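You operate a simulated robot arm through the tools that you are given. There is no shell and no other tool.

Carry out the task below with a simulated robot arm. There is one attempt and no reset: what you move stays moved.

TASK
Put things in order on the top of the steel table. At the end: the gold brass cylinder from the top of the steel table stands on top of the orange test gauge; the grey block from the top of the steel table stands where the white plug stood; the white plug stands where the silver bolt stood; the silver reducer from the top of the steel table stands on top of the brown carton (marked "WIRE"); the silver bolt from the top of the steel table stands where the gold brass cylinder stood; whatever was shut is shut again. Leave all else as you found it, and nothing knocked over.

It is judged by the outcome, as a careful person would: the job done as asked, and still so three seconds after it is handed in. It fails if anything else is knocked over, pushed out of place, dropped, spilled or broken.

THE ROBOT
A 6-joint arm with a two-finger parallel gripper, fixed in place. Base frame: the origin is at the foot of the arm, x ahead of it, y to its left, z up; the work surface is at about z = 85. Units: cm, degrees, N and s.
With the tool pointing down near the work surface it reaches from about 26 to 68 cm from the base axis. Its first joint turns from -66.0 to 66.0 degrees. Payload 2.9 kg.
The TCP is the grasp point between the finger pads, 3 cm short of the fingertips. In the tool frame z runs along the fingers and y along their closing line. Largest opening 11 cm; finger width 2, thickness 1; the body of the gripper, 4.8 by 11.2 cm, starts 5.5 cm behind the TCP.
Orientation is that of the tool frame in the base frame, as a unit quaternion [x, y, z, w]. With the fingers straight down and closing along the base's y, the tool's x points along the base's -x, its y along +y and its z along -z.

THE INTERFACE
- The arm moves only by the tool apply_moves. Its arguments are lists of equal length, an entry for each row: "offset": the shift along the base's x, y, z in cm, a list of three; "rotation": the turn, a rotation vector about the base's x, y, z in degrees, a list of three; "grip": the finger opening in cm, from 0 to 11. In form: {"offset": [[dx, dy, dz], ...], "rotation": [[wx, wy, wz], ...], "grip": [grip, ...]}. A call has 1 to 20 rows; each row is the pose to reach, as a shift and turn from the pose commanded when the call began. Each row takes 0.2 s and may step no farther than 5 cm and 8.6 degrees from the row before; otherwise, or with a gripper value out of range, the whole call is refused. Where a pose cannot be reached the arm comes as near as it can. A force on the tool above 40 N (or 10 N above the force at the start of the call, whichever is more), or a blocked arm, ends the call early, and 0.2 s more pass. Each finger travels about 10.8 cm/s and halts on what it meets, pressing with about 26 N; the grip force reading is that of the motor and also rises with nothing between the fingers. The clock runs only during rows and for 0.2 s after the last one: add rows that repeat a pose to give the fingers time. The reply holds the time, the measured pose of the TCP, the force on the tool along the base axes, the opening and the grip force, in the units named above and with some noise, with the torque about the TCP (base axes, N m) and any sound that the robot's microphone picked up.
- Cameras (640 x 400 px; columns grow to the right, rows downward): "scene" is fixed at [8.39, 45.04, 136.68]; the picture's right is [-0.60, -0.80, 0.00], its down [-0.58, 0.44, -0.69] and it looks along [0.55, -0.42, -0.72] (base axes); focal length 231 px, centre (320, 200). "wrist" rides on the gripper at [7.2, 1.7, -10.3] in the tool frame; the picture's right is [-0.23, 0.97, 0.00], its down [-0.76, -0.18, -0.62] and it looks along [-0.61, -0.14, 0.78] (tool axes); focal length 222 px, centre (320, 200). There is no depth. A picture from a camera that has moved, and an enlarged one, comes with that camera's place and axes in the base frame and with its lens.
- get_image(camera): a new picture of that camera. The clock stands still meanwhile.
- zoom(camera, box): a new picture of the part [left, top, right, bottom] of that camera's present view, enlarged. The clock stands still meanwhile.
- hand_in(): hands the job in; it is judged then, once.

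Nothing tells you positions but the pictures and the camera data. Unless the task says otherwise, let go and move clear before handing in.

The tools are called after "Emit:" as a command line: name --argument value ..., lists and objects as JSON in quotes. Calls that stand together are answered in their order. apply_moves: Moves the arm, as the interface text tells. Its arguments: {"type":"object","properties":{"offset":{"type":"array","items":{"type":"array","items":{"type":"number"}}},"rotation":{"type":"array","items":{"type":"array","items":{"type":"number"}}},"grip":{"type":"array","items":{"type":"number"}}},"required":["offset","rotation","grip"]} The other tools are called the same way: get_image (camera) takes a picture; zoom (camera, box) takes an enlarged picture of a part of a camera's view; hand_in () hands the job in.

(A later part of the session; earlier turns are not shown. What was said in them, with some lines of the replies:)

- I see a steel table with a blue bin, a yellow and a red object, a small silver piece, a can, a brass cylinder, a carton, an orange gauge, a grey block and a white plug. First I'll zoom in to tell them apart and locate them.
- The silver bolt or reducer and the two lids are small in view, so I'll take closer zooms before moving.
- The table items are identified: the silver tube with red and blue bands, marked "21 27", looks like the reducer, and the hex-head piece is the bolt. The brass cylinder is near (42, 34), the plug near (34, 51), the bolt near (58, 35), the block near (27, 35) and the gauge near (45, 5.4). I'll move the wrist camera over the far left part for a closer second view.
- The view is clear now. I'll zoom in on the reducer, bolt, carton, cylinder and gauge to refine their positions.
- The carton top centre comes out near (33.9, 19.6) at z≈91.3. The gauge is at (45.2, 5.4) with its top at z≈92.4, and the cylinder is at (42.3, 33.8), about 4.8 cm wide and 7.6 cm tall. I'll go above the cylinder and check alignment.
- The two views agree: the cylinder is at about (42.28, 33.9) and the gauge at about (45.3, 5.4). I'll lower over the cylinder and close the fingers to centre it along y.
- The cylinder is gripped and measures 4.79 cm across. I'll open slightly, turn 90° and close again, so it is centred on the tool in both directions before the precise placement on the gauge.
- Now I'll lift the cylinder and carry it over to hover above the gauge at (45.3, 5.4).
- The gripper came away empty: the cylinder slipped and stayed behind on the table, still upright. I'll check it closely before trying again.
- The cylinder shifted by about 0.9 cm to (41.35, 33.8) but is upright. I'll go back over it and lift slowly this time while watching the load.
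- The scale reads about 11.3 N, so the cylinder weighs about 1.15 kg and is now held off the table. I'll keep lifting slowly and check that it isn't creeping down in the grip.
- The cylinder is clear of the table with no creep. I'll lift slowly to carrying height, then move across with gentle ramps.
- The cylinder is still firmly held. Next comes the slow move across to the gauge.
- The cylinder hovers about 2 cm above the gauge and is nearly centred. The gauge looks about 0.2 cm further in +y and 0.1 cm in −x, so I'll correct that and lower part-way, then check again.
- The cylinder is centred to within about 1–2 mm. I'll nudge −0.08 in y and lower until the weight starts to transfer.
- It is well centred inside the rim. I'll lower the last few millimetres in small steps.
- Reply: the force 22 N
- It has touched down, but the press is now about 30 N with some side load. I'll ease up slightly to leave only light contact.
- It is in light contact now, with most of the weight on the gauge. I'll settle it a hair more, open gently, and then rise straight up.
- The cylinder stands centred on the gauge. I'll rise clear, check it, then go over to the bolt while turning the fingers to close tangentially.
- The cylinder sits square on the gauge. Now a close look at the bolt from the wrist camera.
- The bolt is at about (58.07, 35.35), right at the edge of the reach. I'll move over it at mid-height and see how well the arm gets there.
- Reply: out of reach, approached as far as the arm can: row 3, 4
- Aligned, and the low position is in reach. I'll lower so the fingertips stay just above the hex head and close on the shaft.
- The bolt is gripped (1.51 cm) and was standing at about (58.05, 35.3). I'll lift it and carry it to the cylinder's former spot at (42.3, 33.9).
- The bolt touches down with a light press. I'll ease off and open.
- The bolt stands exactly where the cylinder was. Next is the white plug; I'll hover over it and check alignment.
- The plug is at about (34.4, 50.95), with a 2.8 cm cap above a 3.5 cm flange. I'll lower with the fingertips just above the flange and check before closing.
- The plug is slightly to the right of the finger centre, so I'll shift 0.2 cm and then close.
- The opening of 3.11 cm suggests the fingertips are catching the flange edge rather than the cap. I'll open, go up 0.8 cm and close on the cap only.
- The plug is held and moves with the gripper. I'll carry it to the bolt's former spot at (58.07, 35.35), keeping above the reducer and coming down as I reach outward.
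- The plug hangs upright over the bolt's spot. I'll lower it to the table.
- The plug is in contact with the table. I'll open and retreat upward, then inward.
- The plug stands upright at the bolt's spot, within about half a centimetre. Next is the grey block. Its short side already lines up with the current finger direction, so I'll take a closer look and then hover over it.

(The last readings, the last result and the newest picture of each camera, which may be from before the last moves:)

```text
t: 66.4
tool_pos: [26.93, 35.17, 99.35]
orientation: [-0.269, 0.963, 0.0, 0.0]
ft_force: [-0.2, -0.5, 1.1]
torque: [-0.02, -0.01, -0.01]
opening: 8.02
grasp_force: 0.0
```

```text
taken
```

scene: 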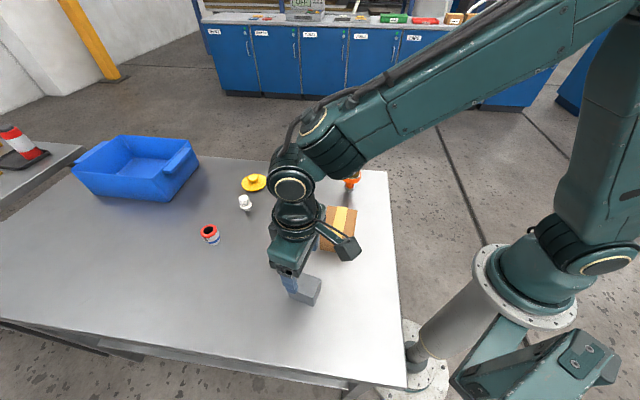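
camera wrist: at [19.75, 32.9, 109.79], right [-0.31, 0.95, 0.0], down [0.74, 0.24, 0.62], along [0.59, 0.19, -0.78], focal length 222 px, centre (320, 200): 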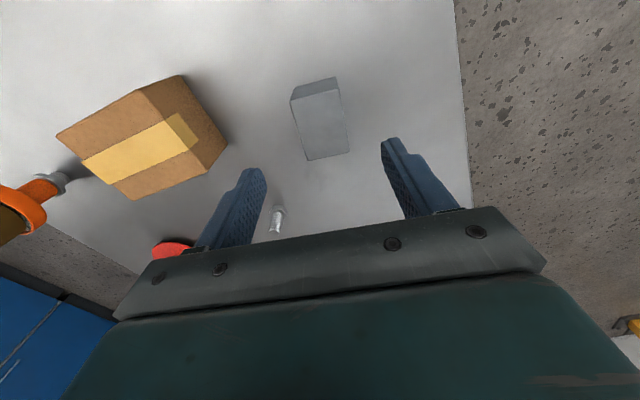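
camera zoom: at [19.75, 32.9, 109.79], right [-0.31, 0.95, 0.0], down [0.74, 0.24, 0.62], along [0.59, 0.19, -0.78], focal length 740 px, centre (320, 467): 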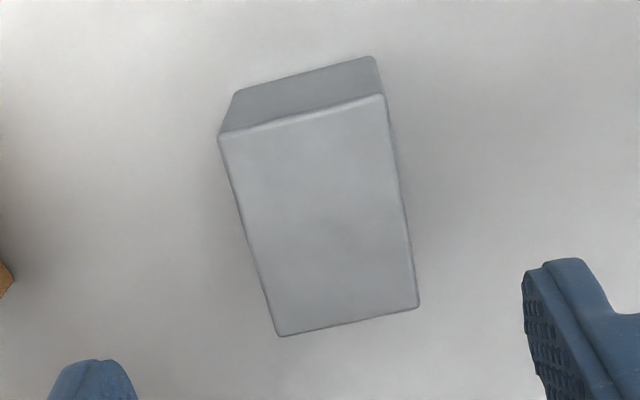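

The block is centred at (26.9, 35.2), about 5.8 × 4.3 × 4.9 cm, and aligned with the fingers. I'll descend and grip it across its short side.

Emit:
apply_moves --offset '[[-0.08, 0.02, -3], [-0.08, 0.02, -6], [-0.08, 0.02, -8.5], [-0.08, 0.02, -9.8], [-0.08, 0.02, -10.2], [-0.08, 0.02, -10.2], [-0.08, 0.02, -10.2], [-0.08, 0.02, -10.2], [-0.08, 0.02, -10.2], [-0.08, 0.02, -10.2]]' --rotation '[[0, 0, 1], [0, 0, 1], [0, 0, 1], [0, 0, 1], [0, 0, 1], [0, 0, 1], [0, 0, 1], [0, 0, 1], [0, 0, 1], [0, 0, 1]]' --grip '[8, 8, 8, 8, 8, 6.5, 5, 3.5, 3, 3]'

Emit:
apply_moves --offset '[[0, 0, 0.1], [0, 0, 0.2], [0, 0, 0.3], [0, 0, 0.5], [0, 0, 0.7], [0, 0, 0.8], [0, 0, 0.8]]' --rotation '[[0, 0, 0], [0, 0, 0], [0, 0, 0], [0, 0, 0], [0, 0, 0], [0, 0, 0], [0, 0, 0]]' --grip '[3, 3, 3, 3, 3, 3, 3]'

Emit:
zoom --camera "wrist" --box '[200, 80, 440, 245]'

Emit:
zoom --camera "scene" --box '[260, 240, 350, 315]'

```text
t: 68.6
tool_pos: [26.97, 35.03, 88.92]
orientation: [-0.278, 0.961, -0.001, 0.0]
ft_force: [-1.3, -0.9, -0.5]
torque: [0.07, 0.02, -0.02]
opening: 4.38
grasp_force: 26.1
```

```text
t: 70.2
tool_pos: [27.16, 34.95, 89.78]
orientation: [-0.277, 0.961, 0.0, 0.0]
ft_force: [0.7, 0.2, -4.1]
torque: [0.03, -0.01, 0.0]
opening: 4.4
grasp_force: 25.6
```

```text
2.42 times, centred on (320, 162) of wrist
camera zoom: at [19.95, 32.65, 100.2], right [-0.33, 0.95, 0.0], down [0.74, 0.26, 0.62], along [0.59, 0.2, -0.78], focal length 538 px, centre (320, 291)
```

zoom: 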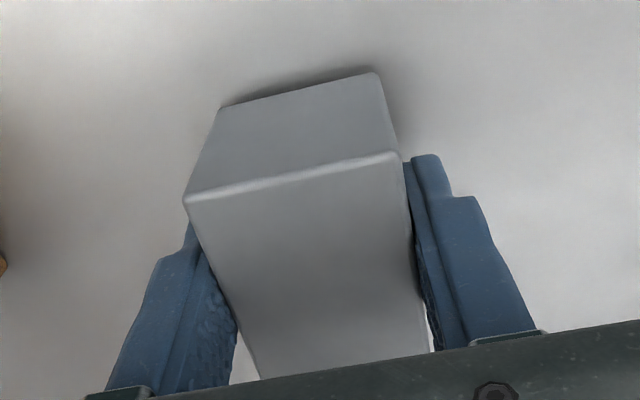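

```text
5.33 times, centred on (305, 278) of scene
camera zoom: at [8.39, 45.05, 136.68], right [-0.6, -0.8, 0.0], down [-0.58, 0.44, -0.69], along [0.55, -0.42, -0.72], focal length 1232 px, centre (400, -213)
```

zoom: 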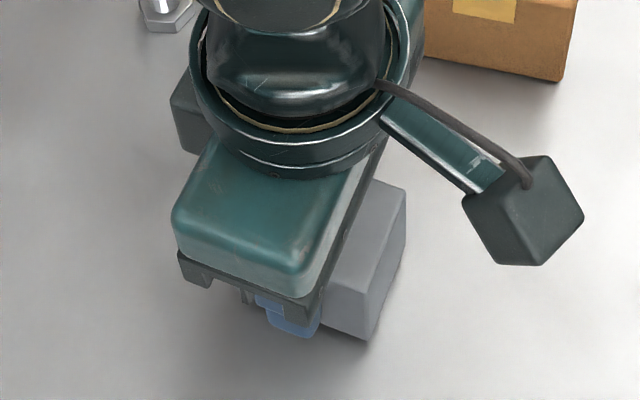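

The block is held, about 0.42 kg with no slip. I'll carry it low and gently to where the plug stood, at about (34.2, 50.9).

Emit:
apply_moves --offset '[[0, 0, 0.4], [0, 0, 1.0], [0.17, 0.36, 1.7], [0.51, 1.09, 2.3], [1.01, 2.18, 2.8], [1.69, 3.63, 3], [2.53, 5.44, 3], [3.37, 7.25, 3], [4.21, 9.07, 3], [5.06, 10.88, 3], [5.9, 12.69, 3], [6.57, 14.14, 3], [6.99, 15.05, 3], [7.2, 15.5, 3], [7.31, 15.73, 2.7], [7.31, 15.73, 2.3], [7.31, 15.73, 2.0], [7.31, 15.73, 2.0]]' --rotation '[[0, 0, 0], [0, 0, 0], [0, 0, 0], [0, 0, 0], [0, 0, 0], [0, 0, 0], [0, 0, 0], [0, 0, 0], [0, 0, 0], [0, 0, 0], [0, 0, 0], [0, 0, 0], [0, 0, 0], [0, 0, 0], [0, 0, 0], [0, 0, 0], [0, 0, 0], [0, 0, 0]]' --grip '[3, 3, 3, 3, 3, 3, 3, 3, 3, 3, 3, 3, 3, 3, 3, 3, 3, 3]'

Emit:
get_image --camera "scene"

Emit:
zoom --camera "wrist" --box '[200, 80, 440, 245]'

```text
t: 74.0
tool_pos: [34.14, 50.84, 91.81]
orientation: [-0.279, 0.96, -0.001, 0.0]
ft_force: [-0.1, 0.3, -4.1]
torque: [0.01, 0.01, 0.01]
opening: 4.39
grasp_force: 25.7
```

```text
taken
```

scene: 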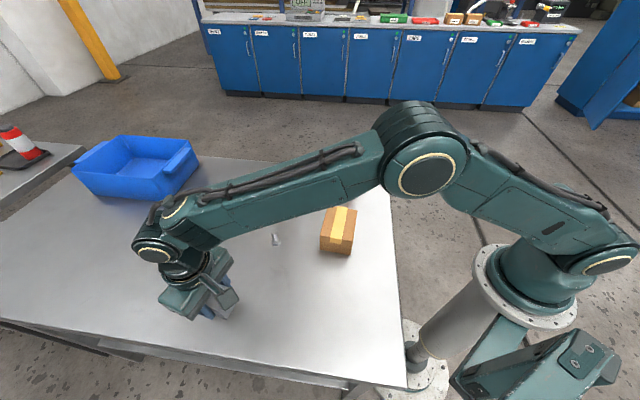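

```text
2.42 times, centred on (320, 162) of wrist
camera zoom: at [27.19, 48.44, 102.2], right [-0.33, 0.95, 0.0], down [0.74, 0.26, 0.62], along [0.59, 0.2, -0.78], focal length 538 px, centre (320, 291)
```

zoom: 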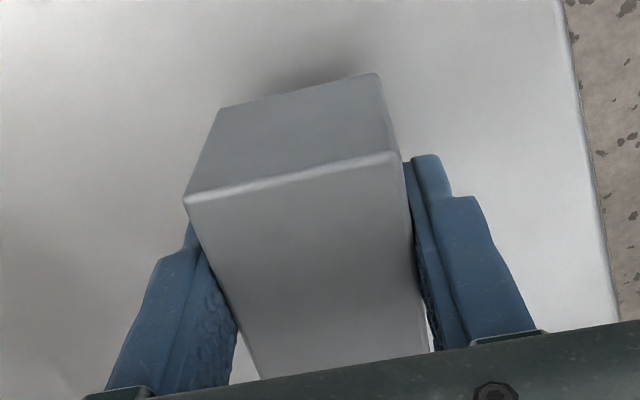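

Emit:
apply_moves --offset '[[0, 0, -0.5], [0, 0, -1.2], [0, 0, -1.9], [0, 0, -2.4], [0, 0, -2.6], [0, 0, -2.72], [0, 0, -2.78], [0, 0, -2.78]]' --rotation '[[0, 0, 0], [0, 0, 0], [0, 0, 0], [0, 0, 0], [0, 0, 0], [0, 0, 0], [0, 0, 0], [0, 0, 0]]' --grip '[3, 3, 3, 3, 3, 3, 3, 3]'

```text
t: 75.8
tool_pos: [34.47, 50.81, 88.96]
orientation: [-0.277, 0.961, 0.0, -0.001]
ft_force: [0.1, -0.9, -3.0]
torque: [-0.01, 0.0, 0.01]
opening: 4.38
grasp_force: 26.1
```

Emit:
apply_moves --offset '[[0, 0, -0.05], [0, 0, -0.08], [0, 0, -0.08]]' --rotation '[[0, 0, 0], [0, 0, 0], [0, 0, 0]]' --grip '[3, 3, 3]'

```text
t: 76.6
tool_pos: [34.38, 50.84, 89.01]
orientation: [-0.277, 0.961, -0.001, 0.0]
ft_force: [0.2, -0.5, -3.0]
torque: [-0.02, 0.01, -0.01]
opening: 4.39
grasp_force: 25.7
```

Emit:
apply_moves --offset '[[0, 0, -0.05], [0, 0, -0.1], [0, 0, -0.1]]' --rotation '[[0, 0, 0], [0, 0, 0], [0, 0, 0]]' --grip '[3, 3, 3]'

```text
t: 77.4
tool_pos: [34.25, 50.65, 89.01]
orientation: [-0.277, 0.961, 0.0, 0.001]
ft_force: [0.6, -1.9, 7.2]
torque: [-0.32, 0.16, 0.06]
opening: 4.39
grasp_force: 26.0
```

The block is on the table. I'll release it and rise straight up.

Emit:
apply_moves --offset '[[0, 0, 0.04], [0, 0, 0.04], [0, 0, 0.04], [0, 0, 0.04], [0, 0, 1], [0, 0, 3], [0, 0, 6], [0, 0, 9], [0, 0, 11], [0, 0, 11]]' --rotation '[[0, 0, 0], [0, 0, 0], [0, 0, 0], [0, 0, 0], [0, 0, 0], [0, 0, 0], [0, 0, 0], [0, 0, 0], [0, 0, 0], [0, 0, 0]]' --grip '[4.4, 5, 6, 7.5, 7.5, 7.5, 7.5, 7.5, 7.5, 7.5]'

Emit:
get_image --camera "wrist"

Emit:
get_image --camera "scene"

Emit:
zoom --camera "scene" --box '[180, 270, 260, 330]'

```text
t: 79.6
tool_pos: [34.23, 50.9, 100.04]
orientation: [-0.278, 0.961, 0.0, 0.0]
ft_force: [0.2, 0.6, 0.6]
torque: [0.03, 0.0, -0.01]
opening: 7.51
grasp_force: 0.0
```

```text
taken
camera wrist: at [27.08, 48.48, 110.36], right [-0.33, 0.95, 0.0], down [0.74, 0.26, 0.62], along [0.59, 0.2, -0.78], focal length 222 px, centre (320, 200)
```

wrist: 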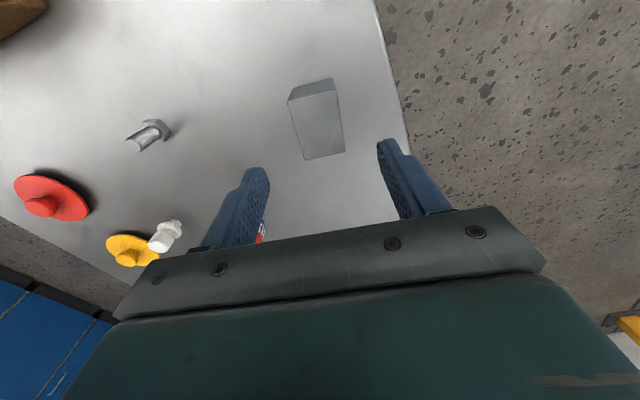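

```text
taken
```

scene: 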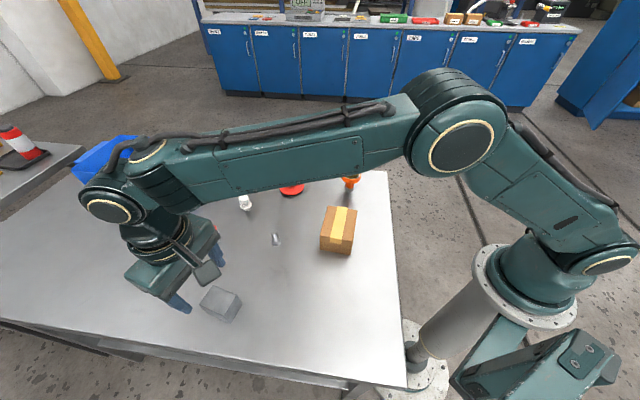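

```text
6.67 times, centred on (220, 300) of scene
camera zoom: at [8.39, 45.04, 136.68], right [-0.6, -0.8, 0.0], down [-0.58, 0.44, -0.69], along [0.55, -0.42, -0.72], focal length 1539 px, centre (987, -467)
```

zoom: 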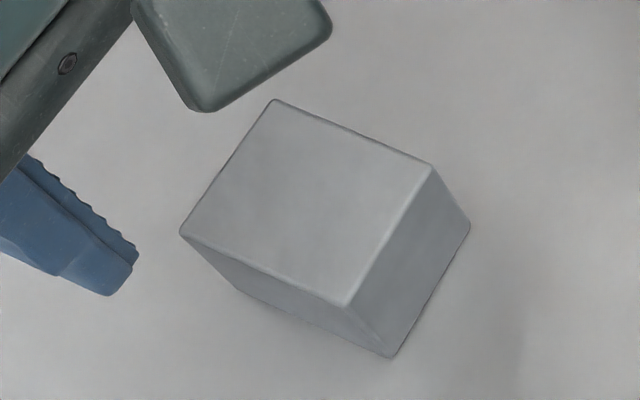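

The block stands where the plug was, within 0.2 cm. Last is the reducer, at about (52, 46.7), slightly beyond straight-down reach. I'll turn the fingers tangential and then tilt the tool outward about 12° to reach it.

Emit:
apply_moves --offset '[[1.5, -1, 0], [4, -2.8, 0], [6.5, -4.6, 0], [9, -6.4, 0], [11, -7.8, 0], [12, -8.4, 0], [12, -8.4, 0]]' --rotation '[[0, 0, 2], [0, 0, 4], [0, 0, 6], [0, 0, 8], [0, 0, 9.7], [0, 0, 9.7], [0, 0, 9.7]]' --grip '[8, 8, 8, 8, 8, 8, 8]'

Emit:
apply_moves --offset '[[0, 0, 0], [0, 0, 0], [0, 0, 0], [0, 0, 0]]' --rotation '[[2.67, -2.98, 0], [5.34, -5.95, 0], [8.02, -8.93, 0], [8.02, -8.93, 0]]' --grip '[8, 8, 8, 8]'

Emit:
get_image --camera "wrist"

Emit:
get_image --camera "scene"

```text
t: 81.2
tool_pos: [46.28, 42.41, 99.86]
orientation: [-0.358, 0.934, 0.0, 0.0]
ft_force: [0.3, -1.2, 0.1]
torque: [0.0, -0.02, -0.02]
opening: 7.98
grasp_force: 0.0
```

```text
t: 82.2
tool_pos: [46.45, 42.57, 99.8]
orientation: [-0.356, 0.929, 0.038, 0.098]
ft_force: [-0.6, 0.2, 1.3]
torque: [-0.01, 0.0, -0.02]
opening: 8.0
grasp_force: 0.0
```

```text
taken
camera wrist: at [38.25, 37.6, 108.5], right [-0.48, 0.87, 0.05], down [0.58, 0.28, 0.77], along [0.66, 0.4, -0.64], focal length 222 px, centre (320, 200)
```

wrist: 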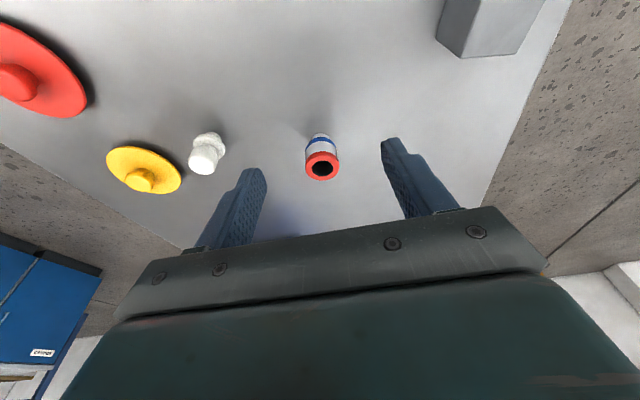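

```text
taken
```

scene: 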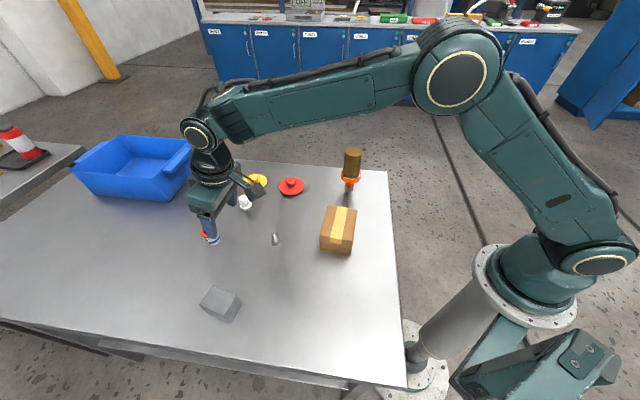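

The tilt is right and the reducer lines up between the fingers. I'll zoom in to get the remaining distance.

Emit:
zoom --camera "wrist" --box '[280, 120, 360, 190]'

Emit:
zoom --camera "scene" --box '[170, 180, 270, 260]'

```text
5.71 times, centred on (320, 155) of wrist
camera zoom: at [38.25, 37.6, 108.5], right [-0.48, 0.87, 0.05], down [0.58, 0.28, 0.77], along [0.66, 0.4, -0.64], focal length 1269 px, centre (320, 457)
```

zoom: 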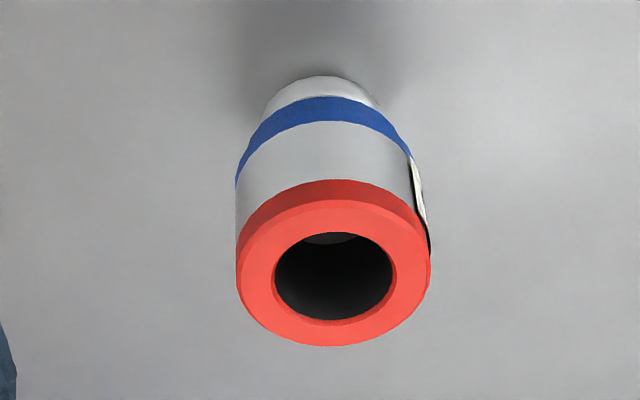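

```text
5.00 times, centred on (220, 220) of scene
camera zoom: at [8.39, 45.04, 136.68], right [-0.6, -0.8, 0.0], down [-0.58, 0.44, -0.69], along [0.55, -0.42, -0.72], focal length 1155 px, centre (820, 100)
```

zoom: 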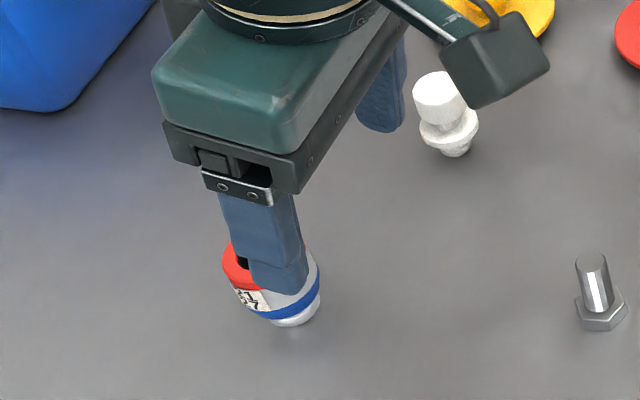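

The reducer is at (52.0, 46.6). I'll move over it at a safe height with the tilted tool and check reach.

Emit:
apply_moves --offset '[[1.5, 1.1, -0.5], [3, 2.2, -1.5], [4.5, 3.2, -2.5], [5.8, 4.1, -3.5], [5.8, 4.1, -4.5], [5.8, 4.1, -4.5]]' --rotation '[[0, 0, 0], [0, 0, 0], [0, 0, 0], [0, 0, 0], [0, 0, 0], [0, 0, 0]]' --grip '[8, 8, 8, 8, 8, 8]'

Emit:
get_image --camera "wrist"

Emit:
zoom --camera "scene" --box '[160, 170, 260, 250]'

```text
t: 83.6
tool_pos: [52.28, 46.52, 95.24]
orientation: [-0.356, 0.929, 0.038, 0.098]
ft_force: [0.0, -0.1, -0.2]
torque: [-0.01, -0.02, 0.04]
opening: 8.03
grasp_force: 0.0
```

```text
taken
camera wrist: at [44.12, 41.71, 103.9], right [-0.48, 0.87, 0.05], down [0.58, 0.28, 0.77], along [0.66, 0.4, -0.64], focal length 222 px, centre (320, 200)
```

wrist: 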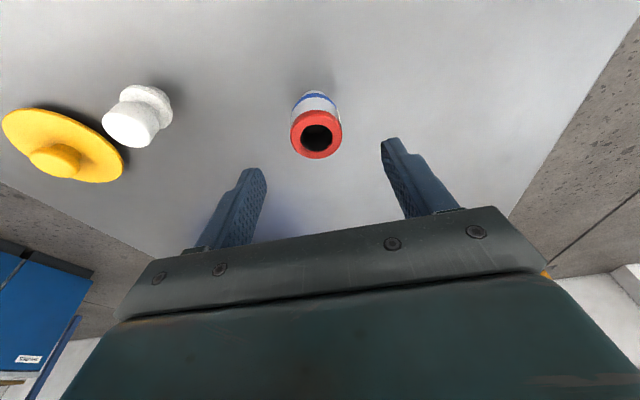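

```text
5.00 times, centred on (210, 210) of scene
camera zoom: at [8.39, 45.04, 136.68], right [-0.6, -0.8, 0.0], down [-0.58, 0.44, -0.69], along [0.55, -0.42, -0.72], focal length 1155 px, centre (870, 150)
```

zoom: 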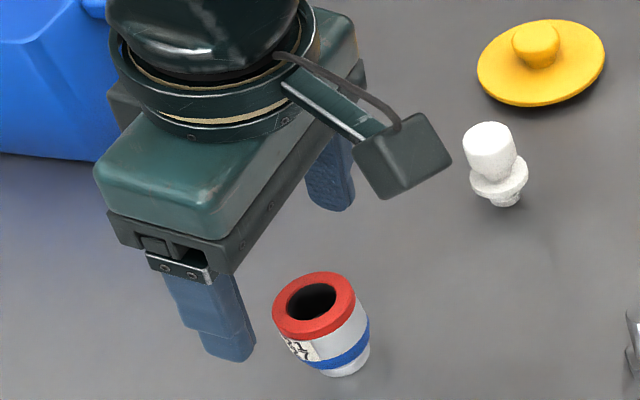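

Emit:
apply_moves --offset '[[0.02, -0.12, -1.5], [0.02, -0.12, -3], [0.02, -0.12, -4.5], [0.02, -0.12, -5.6], [0.02, -0.12, -6.2], [0.02, -0.12, -6.2]]' --rotation '[[0, 0, 0], [0, 0, 0], [0, 0, 0], [0, 0, 0], [0, 0, 0], [0, 0, 0]]' --grip '[8, 8, 8, 8, 8, 8]'

Emit:
zoom --camera "wrist" --box '[200, 80, 440, 245]'

Emit:
zoom --camera "scene" --box '[160, 180, 260, 260]'

```text
t: 85.0
tool_pos: [52.17, 46.19, 89.11]
orientation: [-0.355, 0.929, 0.037, 0.097]
ft_force: [-0.5, -0.1, -0.8]
torque: [0.0, -0.01, 0.0]
opening: 8.0
grasp_force: 0.1
```

```text
2.42 times, centred on (320, 162) of wrist
camera zoom: at [44.13, 41.42, 97.73], right [-0.48, 0.87, 0.05], down [0.58, 0.28, 0.77], along [0.66, 0.4, -0.64], focal length 538 px, centre (320, 291)
```

zoom: 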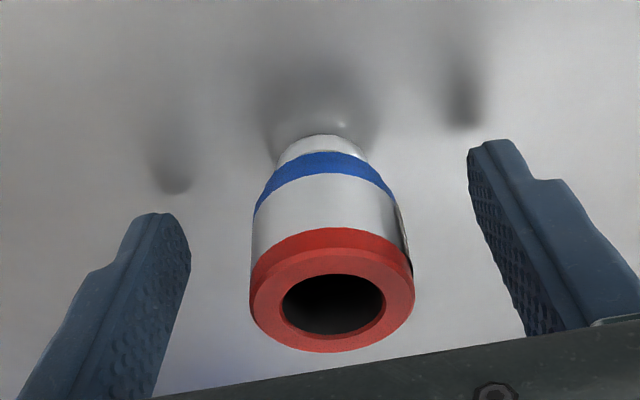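

```text
5.00 times, centred on (210, 220) of scene
camera zoom: at [8.39, 45.04, 136.68], right [-0.6, -0.8, 0.0], down [-0.58, 0.44, -0.69], along [0.55, -0.42, -0.72], focal length 1155 px, centre (870, 100)
```

zoom: 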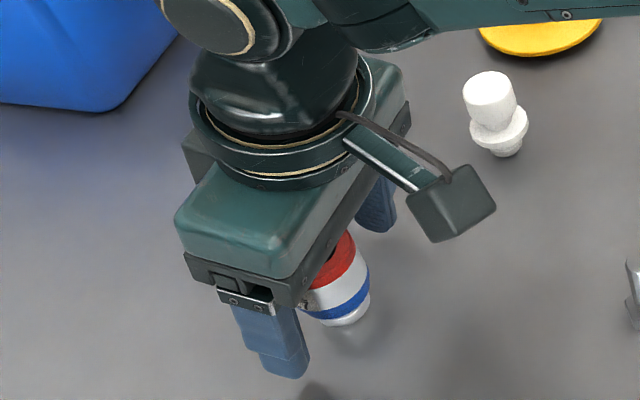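

The reducer sits about 0.3 cm to the right of the finger centre. I'll shift to match and close gently.

Emit:
apply_moves --offset '[[-0.2, 0.2, 0], [-0.2, 0.2, 0], [-0.2, 0.2, 0], [-0.2, 0.2, 0], [-0.2, 0.2, 0], [-0.2, 0.2, 0], [-0.2, 0.2, 0]]' --rotation '[[0, 0, 0], [0, 0, 0], [0, 0, 0], [0, 0, 0], [0, 0, 0], [0, 0, 0], [0, 0, 0]]' --grip '[8, 6.5, 5, 4, 3, 2.5, 2.5]'

Emit:
zoom --camera "wrist" --box '[200, 80, 440, 245]'

Emit:
zoom --camera "scene" --box '[160, 180, 260, 260]'

```text
t: 86.6
tool_pos: [51.88, 46.59, 89.16]
orientation: [-0.356, 0.929, 0.037, 0.097]
ft_force: [-0.1, 0.5, 1.1]
torque: [0.0, 0.03, 0.0]
opening: 3.74
grasp_force: 25.9
```

```text
2.42 times, centred on (320, 162) of wrist
camera zoom: at [43.94, 41.66, 97.81], right [-0.48, 0.87, 0.05], down [0.58, 0.28, 0.77], along [0.66, 0.4, -0.64], focal length 538 px, centre (320, 291)
```

zoom: 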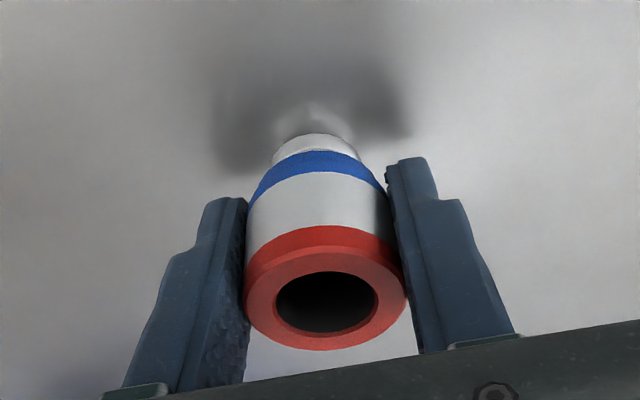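

```text
5.00 times, centred on (210, 220) of scene
camera zoom: at [8.39, 45.04, 136.68], right [-0.6, -0.8, 0.0], down [-0.58, 0.44, -0.69], along [0.55, -0.42, -0.72], focal length 1155 px, centre (870, 100)
```

zoom: 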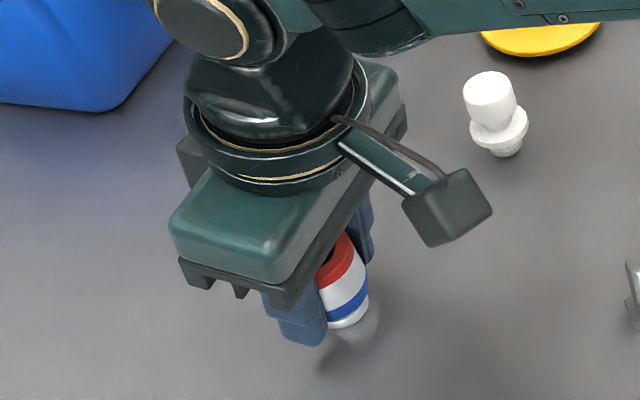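

The reducer is gripped at 3.74 cm. I'll lift it slowly and confirm it holds.

Emit:
apply_moves --offset '[[0, 0, 0.1], [0, 0, 0.2], [0, 0, 0.4], [0, 0, 0.6], [0, 0, 0.8], [0, 0, 1.0], [0, 0, 1.0]]' --rotation '[[0, 0, 0], [0, 0, 0], [0, 0, 0], [0, 0, 0], [0, 0, 0], [0, 0, 0], [0, 0, 0]]' --grip '[2.5, 2.5, 2.5, 2.5, 2.5, 2.5, 2.5]'

Emit:
zoom --camera "wrist" --box '[200, 80, 440, 245]'

Emit:
zoom --camera "scene" --box '[160, 180, 260, 260]'

```text
t: 88.2
tool_pos: [51.97, 46.49, 90.22]
orientation: [-0.355, 0.929, 0.038, 0.098]
ft_force: [0.4, -0.4, -1.3]
torque: [-0.04, 0.01, 0.02]
opening: 3.74
grasp_force: 26.1
```

```text
2.42 times, centred on (320, 162) of wrist
camera zoom: at [43.93, 41.66, 98.84], right [-0.48, 0.87, 0.05], down [0.58, 0.28, 0.77], along [0.66, 0.4, -0.64], focal length 538 px, centre (320, 291)
```

zoom: 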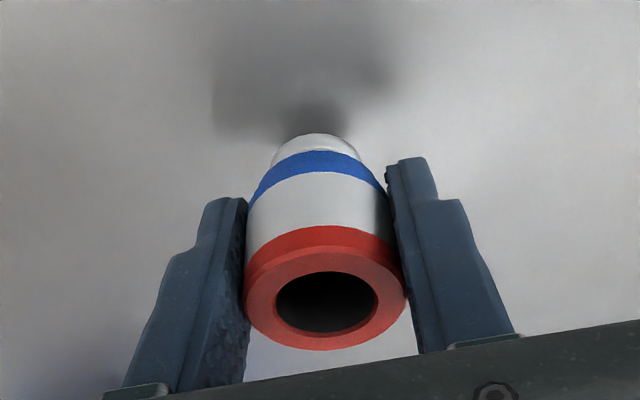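

```text
5.00 times, centred on (210, 220) of scene
camera zoom: at [8.39, 45.04, 136.68], right [-0.6, -0.8, 0.0], down [-0.58, 0.44, -0.69], along [0.55, -0.42, -0.72], focal length 1155 px, centre (870, 100)
```

zoom: 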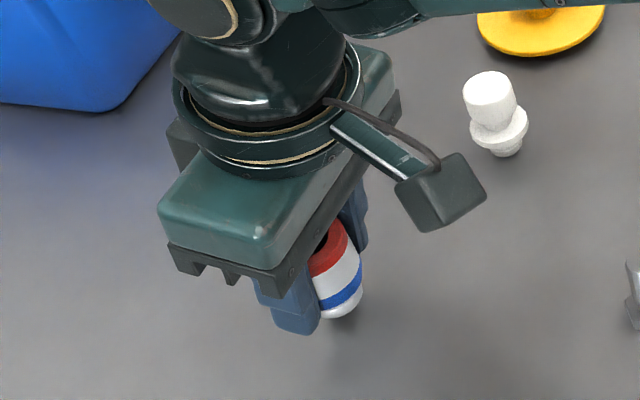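

The reducer is held securely (about 0.13 kg). I'll carry it over to the carton, rising as I come inward and keeping the same tilt so it stays vertical.

Emit:
apply_moves --offset '[[-0.3, -0.4, 1], [-1, -1.4, 2.5], [-2, -3, 4.5], [-3.2, -4.8, 6.5], [-4.6, -7, 8.4], [-6.2, -9.4, 8.4], [-7.8, -11.8, 8.4], [-9.4, -14.2, 8.4], [-11, -16.6, 8.4], [-12.6, -19, 8.4], [-14.2, -21.5, 8.4], [-15.6, -23.6, 8.4], [-16.7, -25.3, 8.4], [-17.4, -26.4, 8.4], [-17.77, -26.88, 8.4], [-17.77, -26.88, 8.4]]' --rotation '[[0, 0, 0], [0, 0, 0], [0, 0, 0], [0, 0, 0], [0, 0, 0], [0, 0, 0], [0, 0, 0], [0, 0, 0], [0, 0, 0], [0, 0, 0], [0, 0, 0], [0, 0, 0], [0, 0, 0], [0, 0, 0], [0, 0, 0], [0, 0, 0]]' --grip '[2.5, 2.5, 2.5, 2.5, 2.5, 2.5, 2.5, 2.5, 2.5, 2.5, 2.5, 2.5, 2.5, 2.5, 2.5, 2.5]'

Emit:
get_image --camera "scene"

Emit:
get_image --camera "wrist"

Emit:
zoom --camera "scene" --box '[290, 170, 390, 260]'

```text
t: 91.6
tool_pos: [34.07, 19.55, 98.6]
orientation: [-0.356, 0.929, 0.037, 0.098]
ft_force: [-0.4, 0.0, -0.6]
torque: [-0.01, 0.0, 0.02]
opening: 3.77
grasp_force: 26.1
```

```text
taken
```

scene: 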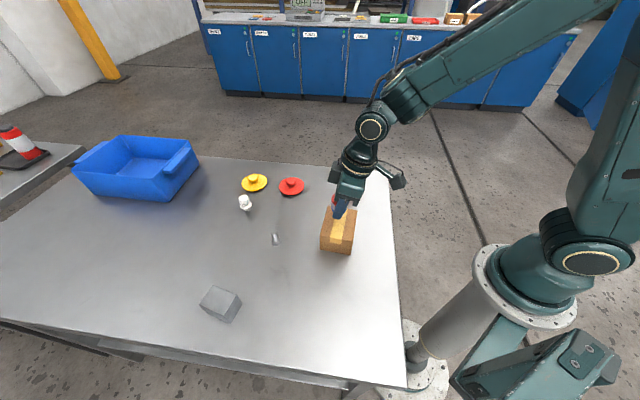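

```text
taken
camera wrist: at [26.1, 14.82, 107.25], right [-0.48, 0.87, 0.05], down [0.58, 0.28, 0.77], along [0.66, 0.4, -0.64], focal length 222 px, centre (320, 200)
```

wrist: 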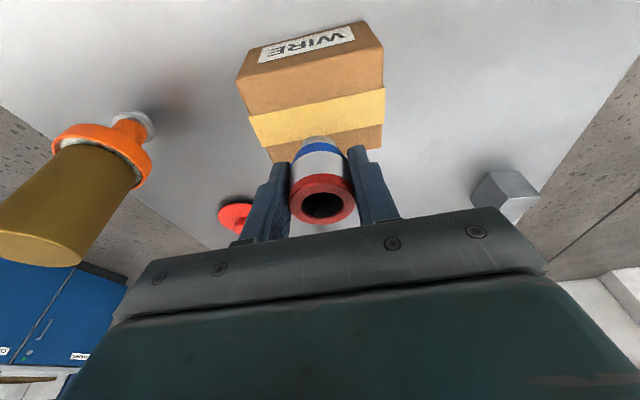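

```text
4.44 times, centred on (340, 215) of scene
camera zoom: at [8.39, 45.04, 136.68], right [-0.6, -0.8, 0.0], down [-0.58, 0.44, -0.69], along [0.55, -0.42, -0.72], focal length 1026 px, centre (231, 133)
```

zoom: 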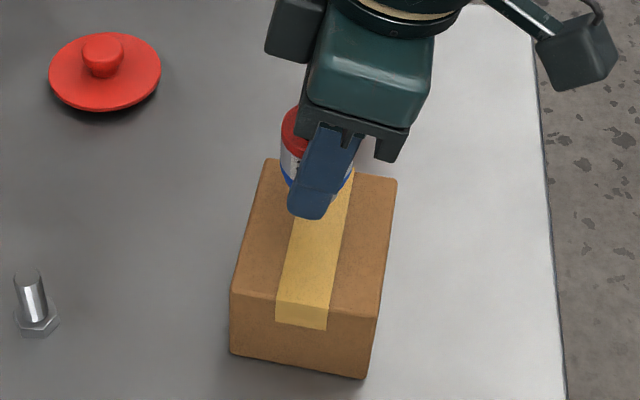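

The "WIRE" label confirms the carton, and the reducer is over the centre of its top. I'll lower it in steps.

Emit:
apply_moves --offset '[[0, 0.05, -0.6], [0, 0.1, -1.3], [0, 0.1, -2.0], [0, 0.1, -2.4], [0, 0.1, -2.6], [0, 0.1, -2.7], [0, 0.1, -2.7]]' --rotation '[[0, 0, 0], [0, 0, 0], [0, 0, 0], [0, 0, 0], [0, 0, 0], [0, 0, 0], [0, 0, 0]]' --grip '[2.5, 2.5, 2.5, 2.5, 2.5, 2.5, 2.5]'

Emit:
zoom --camera "scene" --box '[300, 180, 380, 260]'

Emit:
zoom --camera "wrist" --box '[220, 30, 420, 240]'

```text
t: 93.2
tool_pos: [34.16, 19.96, 96.0]
orientation: [-0.355, 0.929, 0.037, 0.097]
ft_force: [0.8, 0.1, -1.3]
torque: [-0.01, 0.0, 0.0]
opening: 3.72
grasp_force: 26.3
```

```text
5.00 times, centred on (340, 220) of scene
camera zoom: at [8.39, 45.04, 136.68], right [-0.6, -0.8, 0.0], down [-0.58, 0.44, -0.69], along [0.55, -0.42, -0.72], focal length 1155 px, centre (220, 100)
```

zoom: 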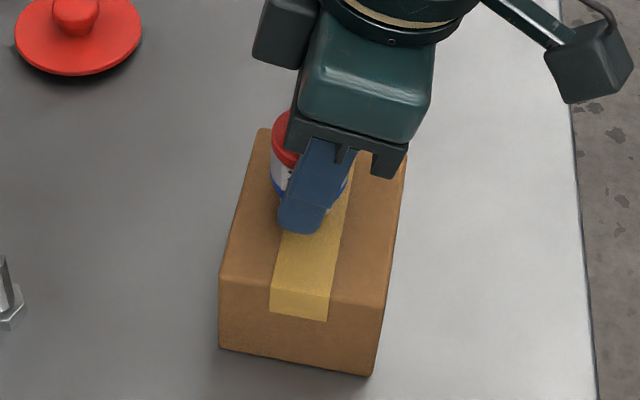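

```text
1.90 times, centred on (320, 135) of wrist
camera zoom: at [26.13, 14.98, 104.58], right [-0.48, 0.87, 0.05], down [0.58, 0.28, 0.77], along [0.66, 0.4, -0.64], focal length 423 px, centre (320, 324)
```

zoom: 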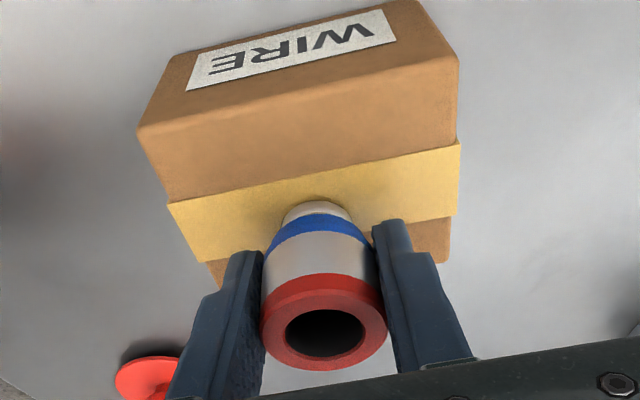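

Emit:
apply_moves --offset '[[0, 0, -0.1], [0, 0, -0.2], [0, 0, -0.3], [0, 0, -0.3]]' --rotation '[[0, 0, 0], [0, 0, 0], [0, 0, 0], [0, 0, 0]]' --grip '[2.5, 2.5, 2.5, 2.5]'

```text
t: 94.2
tool_pos: [34.3, 19.88, 95.66]
orientation: [-0.356, 0.929, 0.038, 0.099]
ft_force: [-5.4, -2.6, 13.0]
torque: [-0.09, 0.19, 0.01]
opening: 3.7
grasp_force: 26.4
```

It is in contact and pressing about 14 N. I'll ease up a millimetre before letting go.

Emit:
apply_moves --offset '[[0, 0, 0.06], [0, 0, 0.1], [0, 0, 0.1]]' --rotation '[[0, 0, 0], [0, 0, 0], [0, 0, 0]]' --grip '[2.5, 2.5, 2.5]'

Emit:
zoom --camera "wrist" --box '[220, 30, 420, 240]'

```text
t: 95.0
tool_pos: [34.12, 19.92, 95.75]
orientation: [-0.356, 0.929, 0.038, 0.097]
ft_force: [-1.2, -0.4, -1.2]
torque: [-0.03, -0.02, 0.0]
opening: 3.72
grasp_force: 26.4
```

```text
1.90 times, centred on (320, 135) of wrist
camera zoom: at [26.12, 15.0, 104.35], right [-0.48, 0.87, 0.05], down [0.58, 0.28, 0.77], along [0.66, 0.4, -0.64], focal length 423 px, centre (320, 324)
```

zoom: 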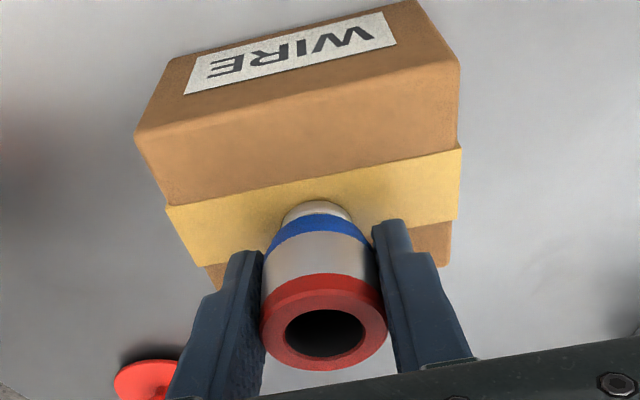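

Emit:
apply_moves --offset '[[0, 0, -0.03], [0, 0, -0.05], [0, 0, -0.05], [0, 0, -0.05], [0, 0, -0.05], [0, 0, -0.05], [0, 0, -0.05]]' --rotation '[[0, 0, 0], [0, 0, 0], [0, 0, 0], [0, 0, 0], [0, 0, 0], [0, 0, 0], [0, 0, 0]]' --grip '[2.5, 2.5, 3.7, 4.2, 5, 6.5, 7.5]'

Emit:
zoom --camera "wrist" --box '[220, 30, 420, 240]'

Emit:
zoom --camera "scene" --box '[300, 180, 380, 260]'

```text
t: 96.6
tool_pos: [34.21, 19.82, 95.63]
orientation: [-0.356, 0.929, 0.037, 0.097]
ft_force: [0.9, 0.0, 0.4]
torque: [0.0, 0.01, -0.01]
opening: 7.47
grasp_force: 0.0
```

```text
1.90 times, centred on (320, 135) of wrist
camera zoom: at [26.17, 15.01, 104.27], right [-0.48, 0.87, 0.05], down [0.58, 0.28, 0.77], along [0.66, 0.4, -0.64], focal length 423 px, centre (320, 324)
```

zoom: 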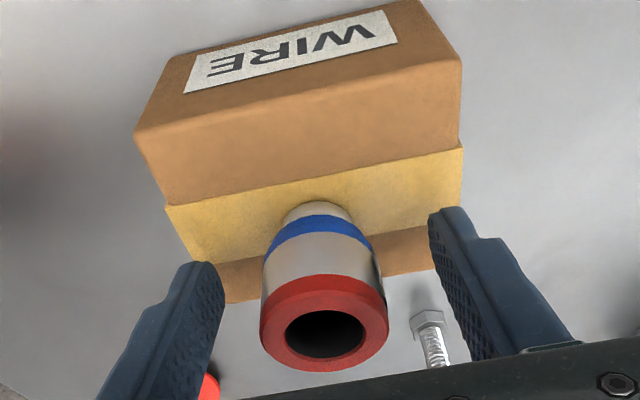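

```text
5.00 times, centred on (340, 220) of scene
camera zoom: at [8.39, 45.04, 136.68], right [-0.6, -0.8, 0.0], down [-0.58, 0.44, -0.69], along [0.55, -0.42, -0.72], focal length 1155 px, centre (220, 100)
```

zoom: 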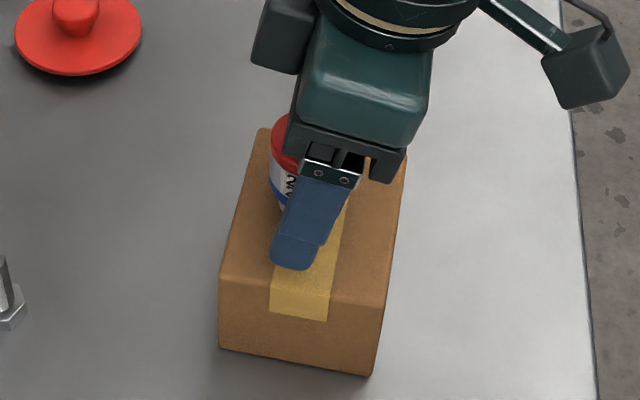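

The reducer stands free on the carton. I'll rise straight up and step away, then review everything.

Emit:
apply_moves --offset '[[0, 0, 0.8], [0, 0, 2.5], [0, 0, 5], [0, 0, 8], [0, 0, 11.5], [0, 0, 14], [0, 0, 14]]' --rotation '[[0, 0, 0], [0, 0, 0], [0, 0, 0], [0, 0, 0], [0, 0, 0], [0, 0, 0], [0, 0, 0]]' --grip '[7.5, 7.5, 7.5, 7.5, 7.5, 7.5, 7.5]'

Emit:
get_image --camera "scene"

Emit:
get_image --camera "wrist"

Emit:
zoom --camera "scene" --box '[300, 180, 380, 260]'

Emit:
zoom --camera "scene" --box '[224, 185, 264, 215]'

```text
t: 98.2
tool_pos: [34.47, 19.62, 109.56]
orientation: [-0.356, 0.929, 0.038, 0.098]
ft_force: [0.1, -0.6, 0.4]
torque: [0.03, 0.0, 0.01]
opening: 7.5
grasp_force: 0.0
```

```text
taken
```

scene: 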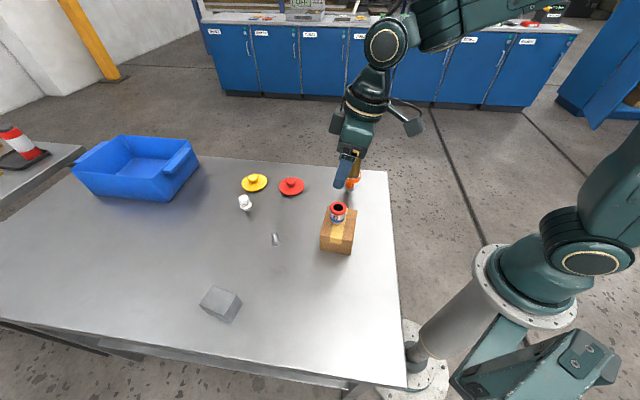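

```text
taken
camera wrist: at [26.38, 14.74, 118.23], right [-0.48, 0.87, 0.05], down [0.58, 0.28, 0.77], along [0.66, 0.4, -0.64], focal length 222 px, centre (320, 200)
```

wrist: 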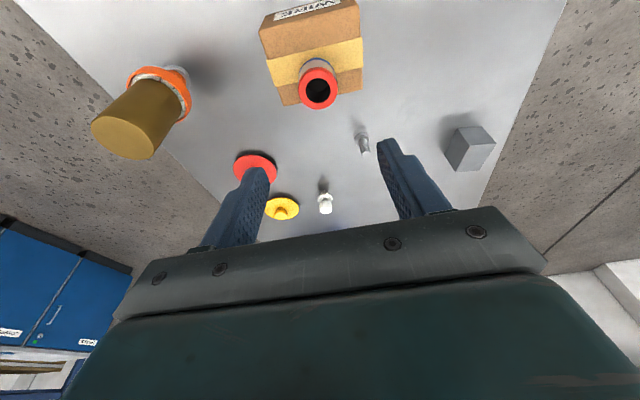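

```text
5.00 times, centred on (340, 220) of scene
camera zoom: at [8.39, 45.04, 136.68], right [-0.6, -0.8, 0.0], down [-0.58, 0.44, -0.69], along [0.55, -0.42, -0.72], focal length 1155 px, centre (220, 100)
```

zoom: 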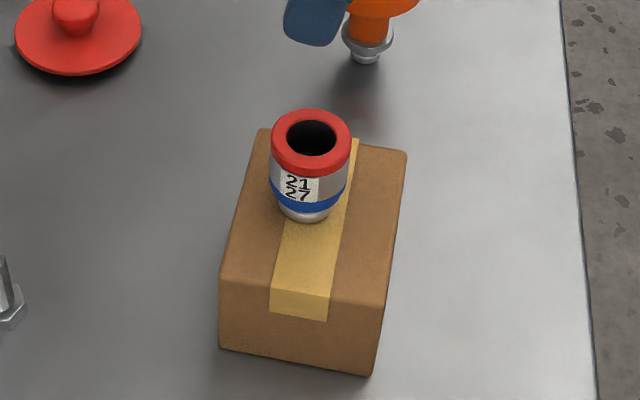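

```text
13.33 times, centred on (244, 200) of scene
camera zoom: at [8.39, 45.04, 136.68], right [-0.6, -0.8, 0.0], down [-0.58, 0.44, -0.69], along [0.55, -0.42, -0.72], focal length 3079 px, centre (1333, 200)
```

zoom: 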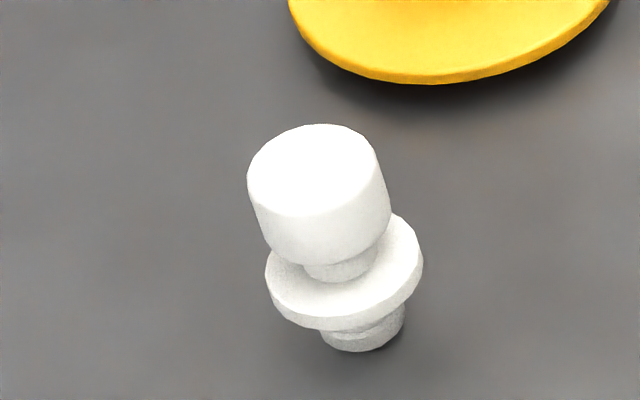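

Everything looks right: the reducer is on the carton and the plug, block and bolt are in place. I'll straighten the tool, back the arm well clear and do a final check of the gauge and cylinder.

Emit:
apply_moves --offset '[[-1.5, 1.5, 1.5], [-3.5, 3.5, 3.5], [-5.5, 5.5, 5.5], [-7.5, 7.5, 7.5], [-9.5, 9.3, 9.3], [-9.5, 9.3, 9.3]]' --rotation '[[0, 0, 0], [-2.67, 2.98, 0], [-5.34, 5.95, 0], [-8.02, 8.93, 0], [-8.02, 8.93, 0], [-8.02, 8.93, 0]]' --grip '[8, 9, 10, 11, 11, 11]'

Emit:
get_image --camera "scene"

Emit:
zoom --camera "scene" --box '[310, 140, 390, 200]'

Emit:
zoom --camera "scene" --box '[180, 150, 400, 330]'

```text
t: 99.6
tool_pos: [24.66, 28.89, 119.0]
orientation: [-0.358, 0.934, 0.0, -0.001]
ft_force: [-0.6, 0.2, -0.6]
torque: [-0.01, -0.01, 0.0]
opening: 11.01
grasp_force: 0.1
```

```text
taken
```

scene: 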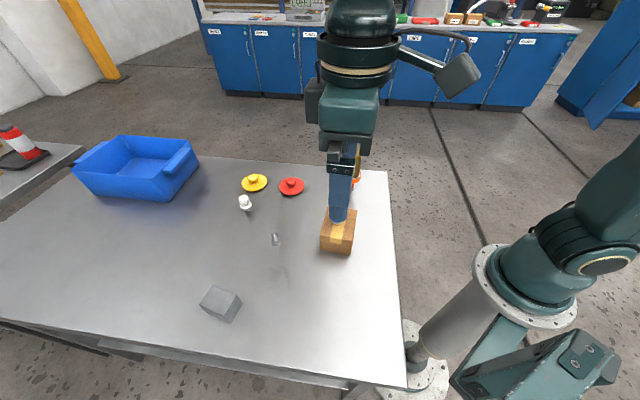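

```text
6.67 times, centred on (350, 170) of scene
camera zoom: at [8.39, 45.04, 136.68], right [-0.6, -0.8, 0.0], down [-0.58, 0.44, -0.69], along [0.55, -0.42, -0.72], focal length 1539 px, centre (120, 400)
```

zoom: 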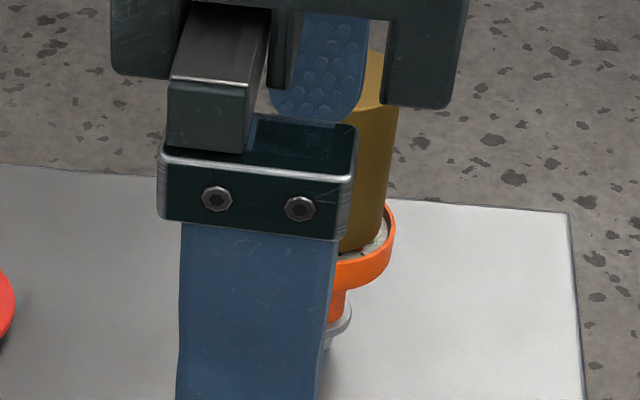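

```text
2.22 times, centred on (290, 240) of scene
camera zoom: at [8.39, 45.04, 136.68], right [-0.6, -0.8, 0.0], down [-0.58, 0.44, -0.69], along [0.55, -0.42, -0.72], focal length 513 px, centre (387, 111)
```

zoom: 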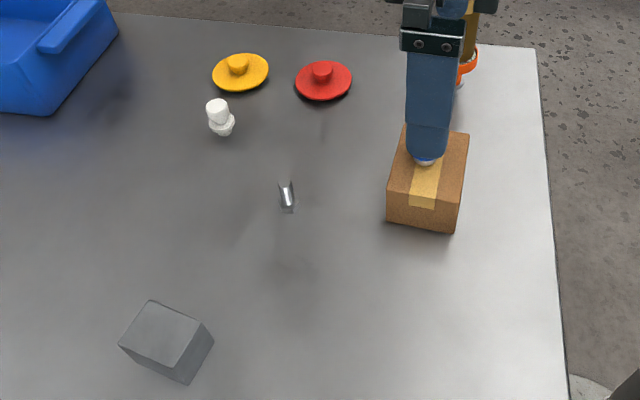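

The arm is blocking the view of the gauge. I'll shift it to the left for an unobstructed last look.

Emit:
apply_moves --offset '[[0, 3, 0], [0.5, 6.5, 0], [1, 10, 0], [1, 12, 0], [1, 12, 0]]' --rotation '[[0, 0, 0], [0, 0, 0], [0, 0, 0], [0, 0, 0], [0, 0, 0]]' --grip '[11, 11, 11, 11, 11]'

Emit:
get_image --camera "scene"

Emit:
zoom --camera "scene" --box '[300, 140, 400, 270]'

Emit:
get_image --camera "wrist"

```text
t: 100.8
tool_pos: [25.56, 40.81, 118.94]
orientation: [-0.357, 0.934, -0.001, -0.001]
ft_force: [0.8, 0.2, -0.5]
torque: [0.0, 0.03, -0.03]
opening: 10.99
grasp_force: 0.0
```

```text
taken
```

scene: 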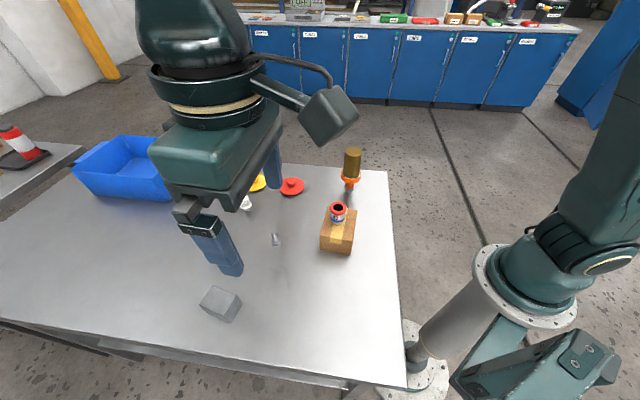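

```text
3.08 times, centred on (350, 205) of scene
camera zoom: at [8.39, 45.04, 136.68], right [-0.6, -0.8, 0.0], down [-0.58, 0.44, -0.69], along [0.55, -0.42, -0.72], focal length 710 px, centre (228, 185)
```

zoom: 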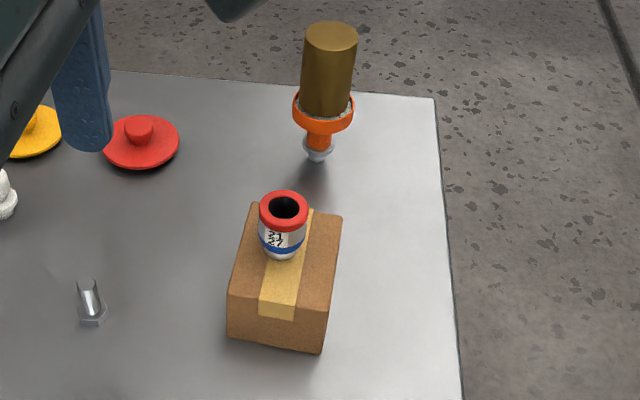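

```text
taken
camera wrist: at [19.05, 37.4, 129.31], right [-0.48, 0.88, 0.0], down [0.69, 0.38, 0.62], along [0.55, 0.3, -0.78], focal length 222 px, centre (320, 200)
```

wrist: 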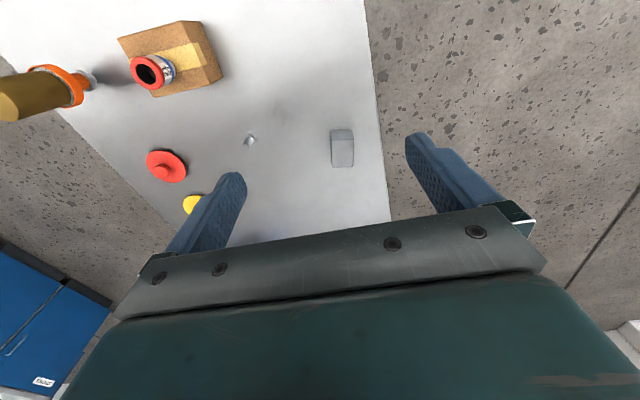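

Everything is in order. The cylinder stands on the gauge and the reducer on the WIRE carton. The bolt is where the cylinder was, the plug where the bolt was (within about 0.4 cm), and the block where the plug was. Nothing was opened, the lids and bin are untouched, and the arm is clear, so I'm handing in.

Emit:
hand_in

```text
The job is handed in.
```

The job is handed in. In the last pictures everything was standing where you asked, with the arm clear of the table.

| Item | Now stands | Accuracy |
|---|---|---|
| Gold brass cylinder | On top of the orange test gauge | Centred to within about 0.2 cm |
| Grey block | Where the white plug stood | Within about 0.2 cm |
| White plug | Where the silver bolt stood | About 0.4 cm off |
| Silver reducer | On top of the brown "WIRE" carton | About 0.7 cm off the carton's centre |
| Silver bolt | Where the gold brass cylinder stood | Within about 0.2 cm |

- **Slip:** on the first lift the brass cylinder slipped out of the grip and was left about 0.9 cm from its spot. It stayed upright, and a second, slower lift held. I placed the bolt on the cylinder's original spot, not the shifted one.
- **Pressure on the gauge:** while I was setting the cylinder down, I pressed the gauge with about 30 N for a moment. It may have slid about 0.1 cm.
- **Lids and bin:** nothing had to be opened, and I did not touch the yellow and red lids or the blue bin.
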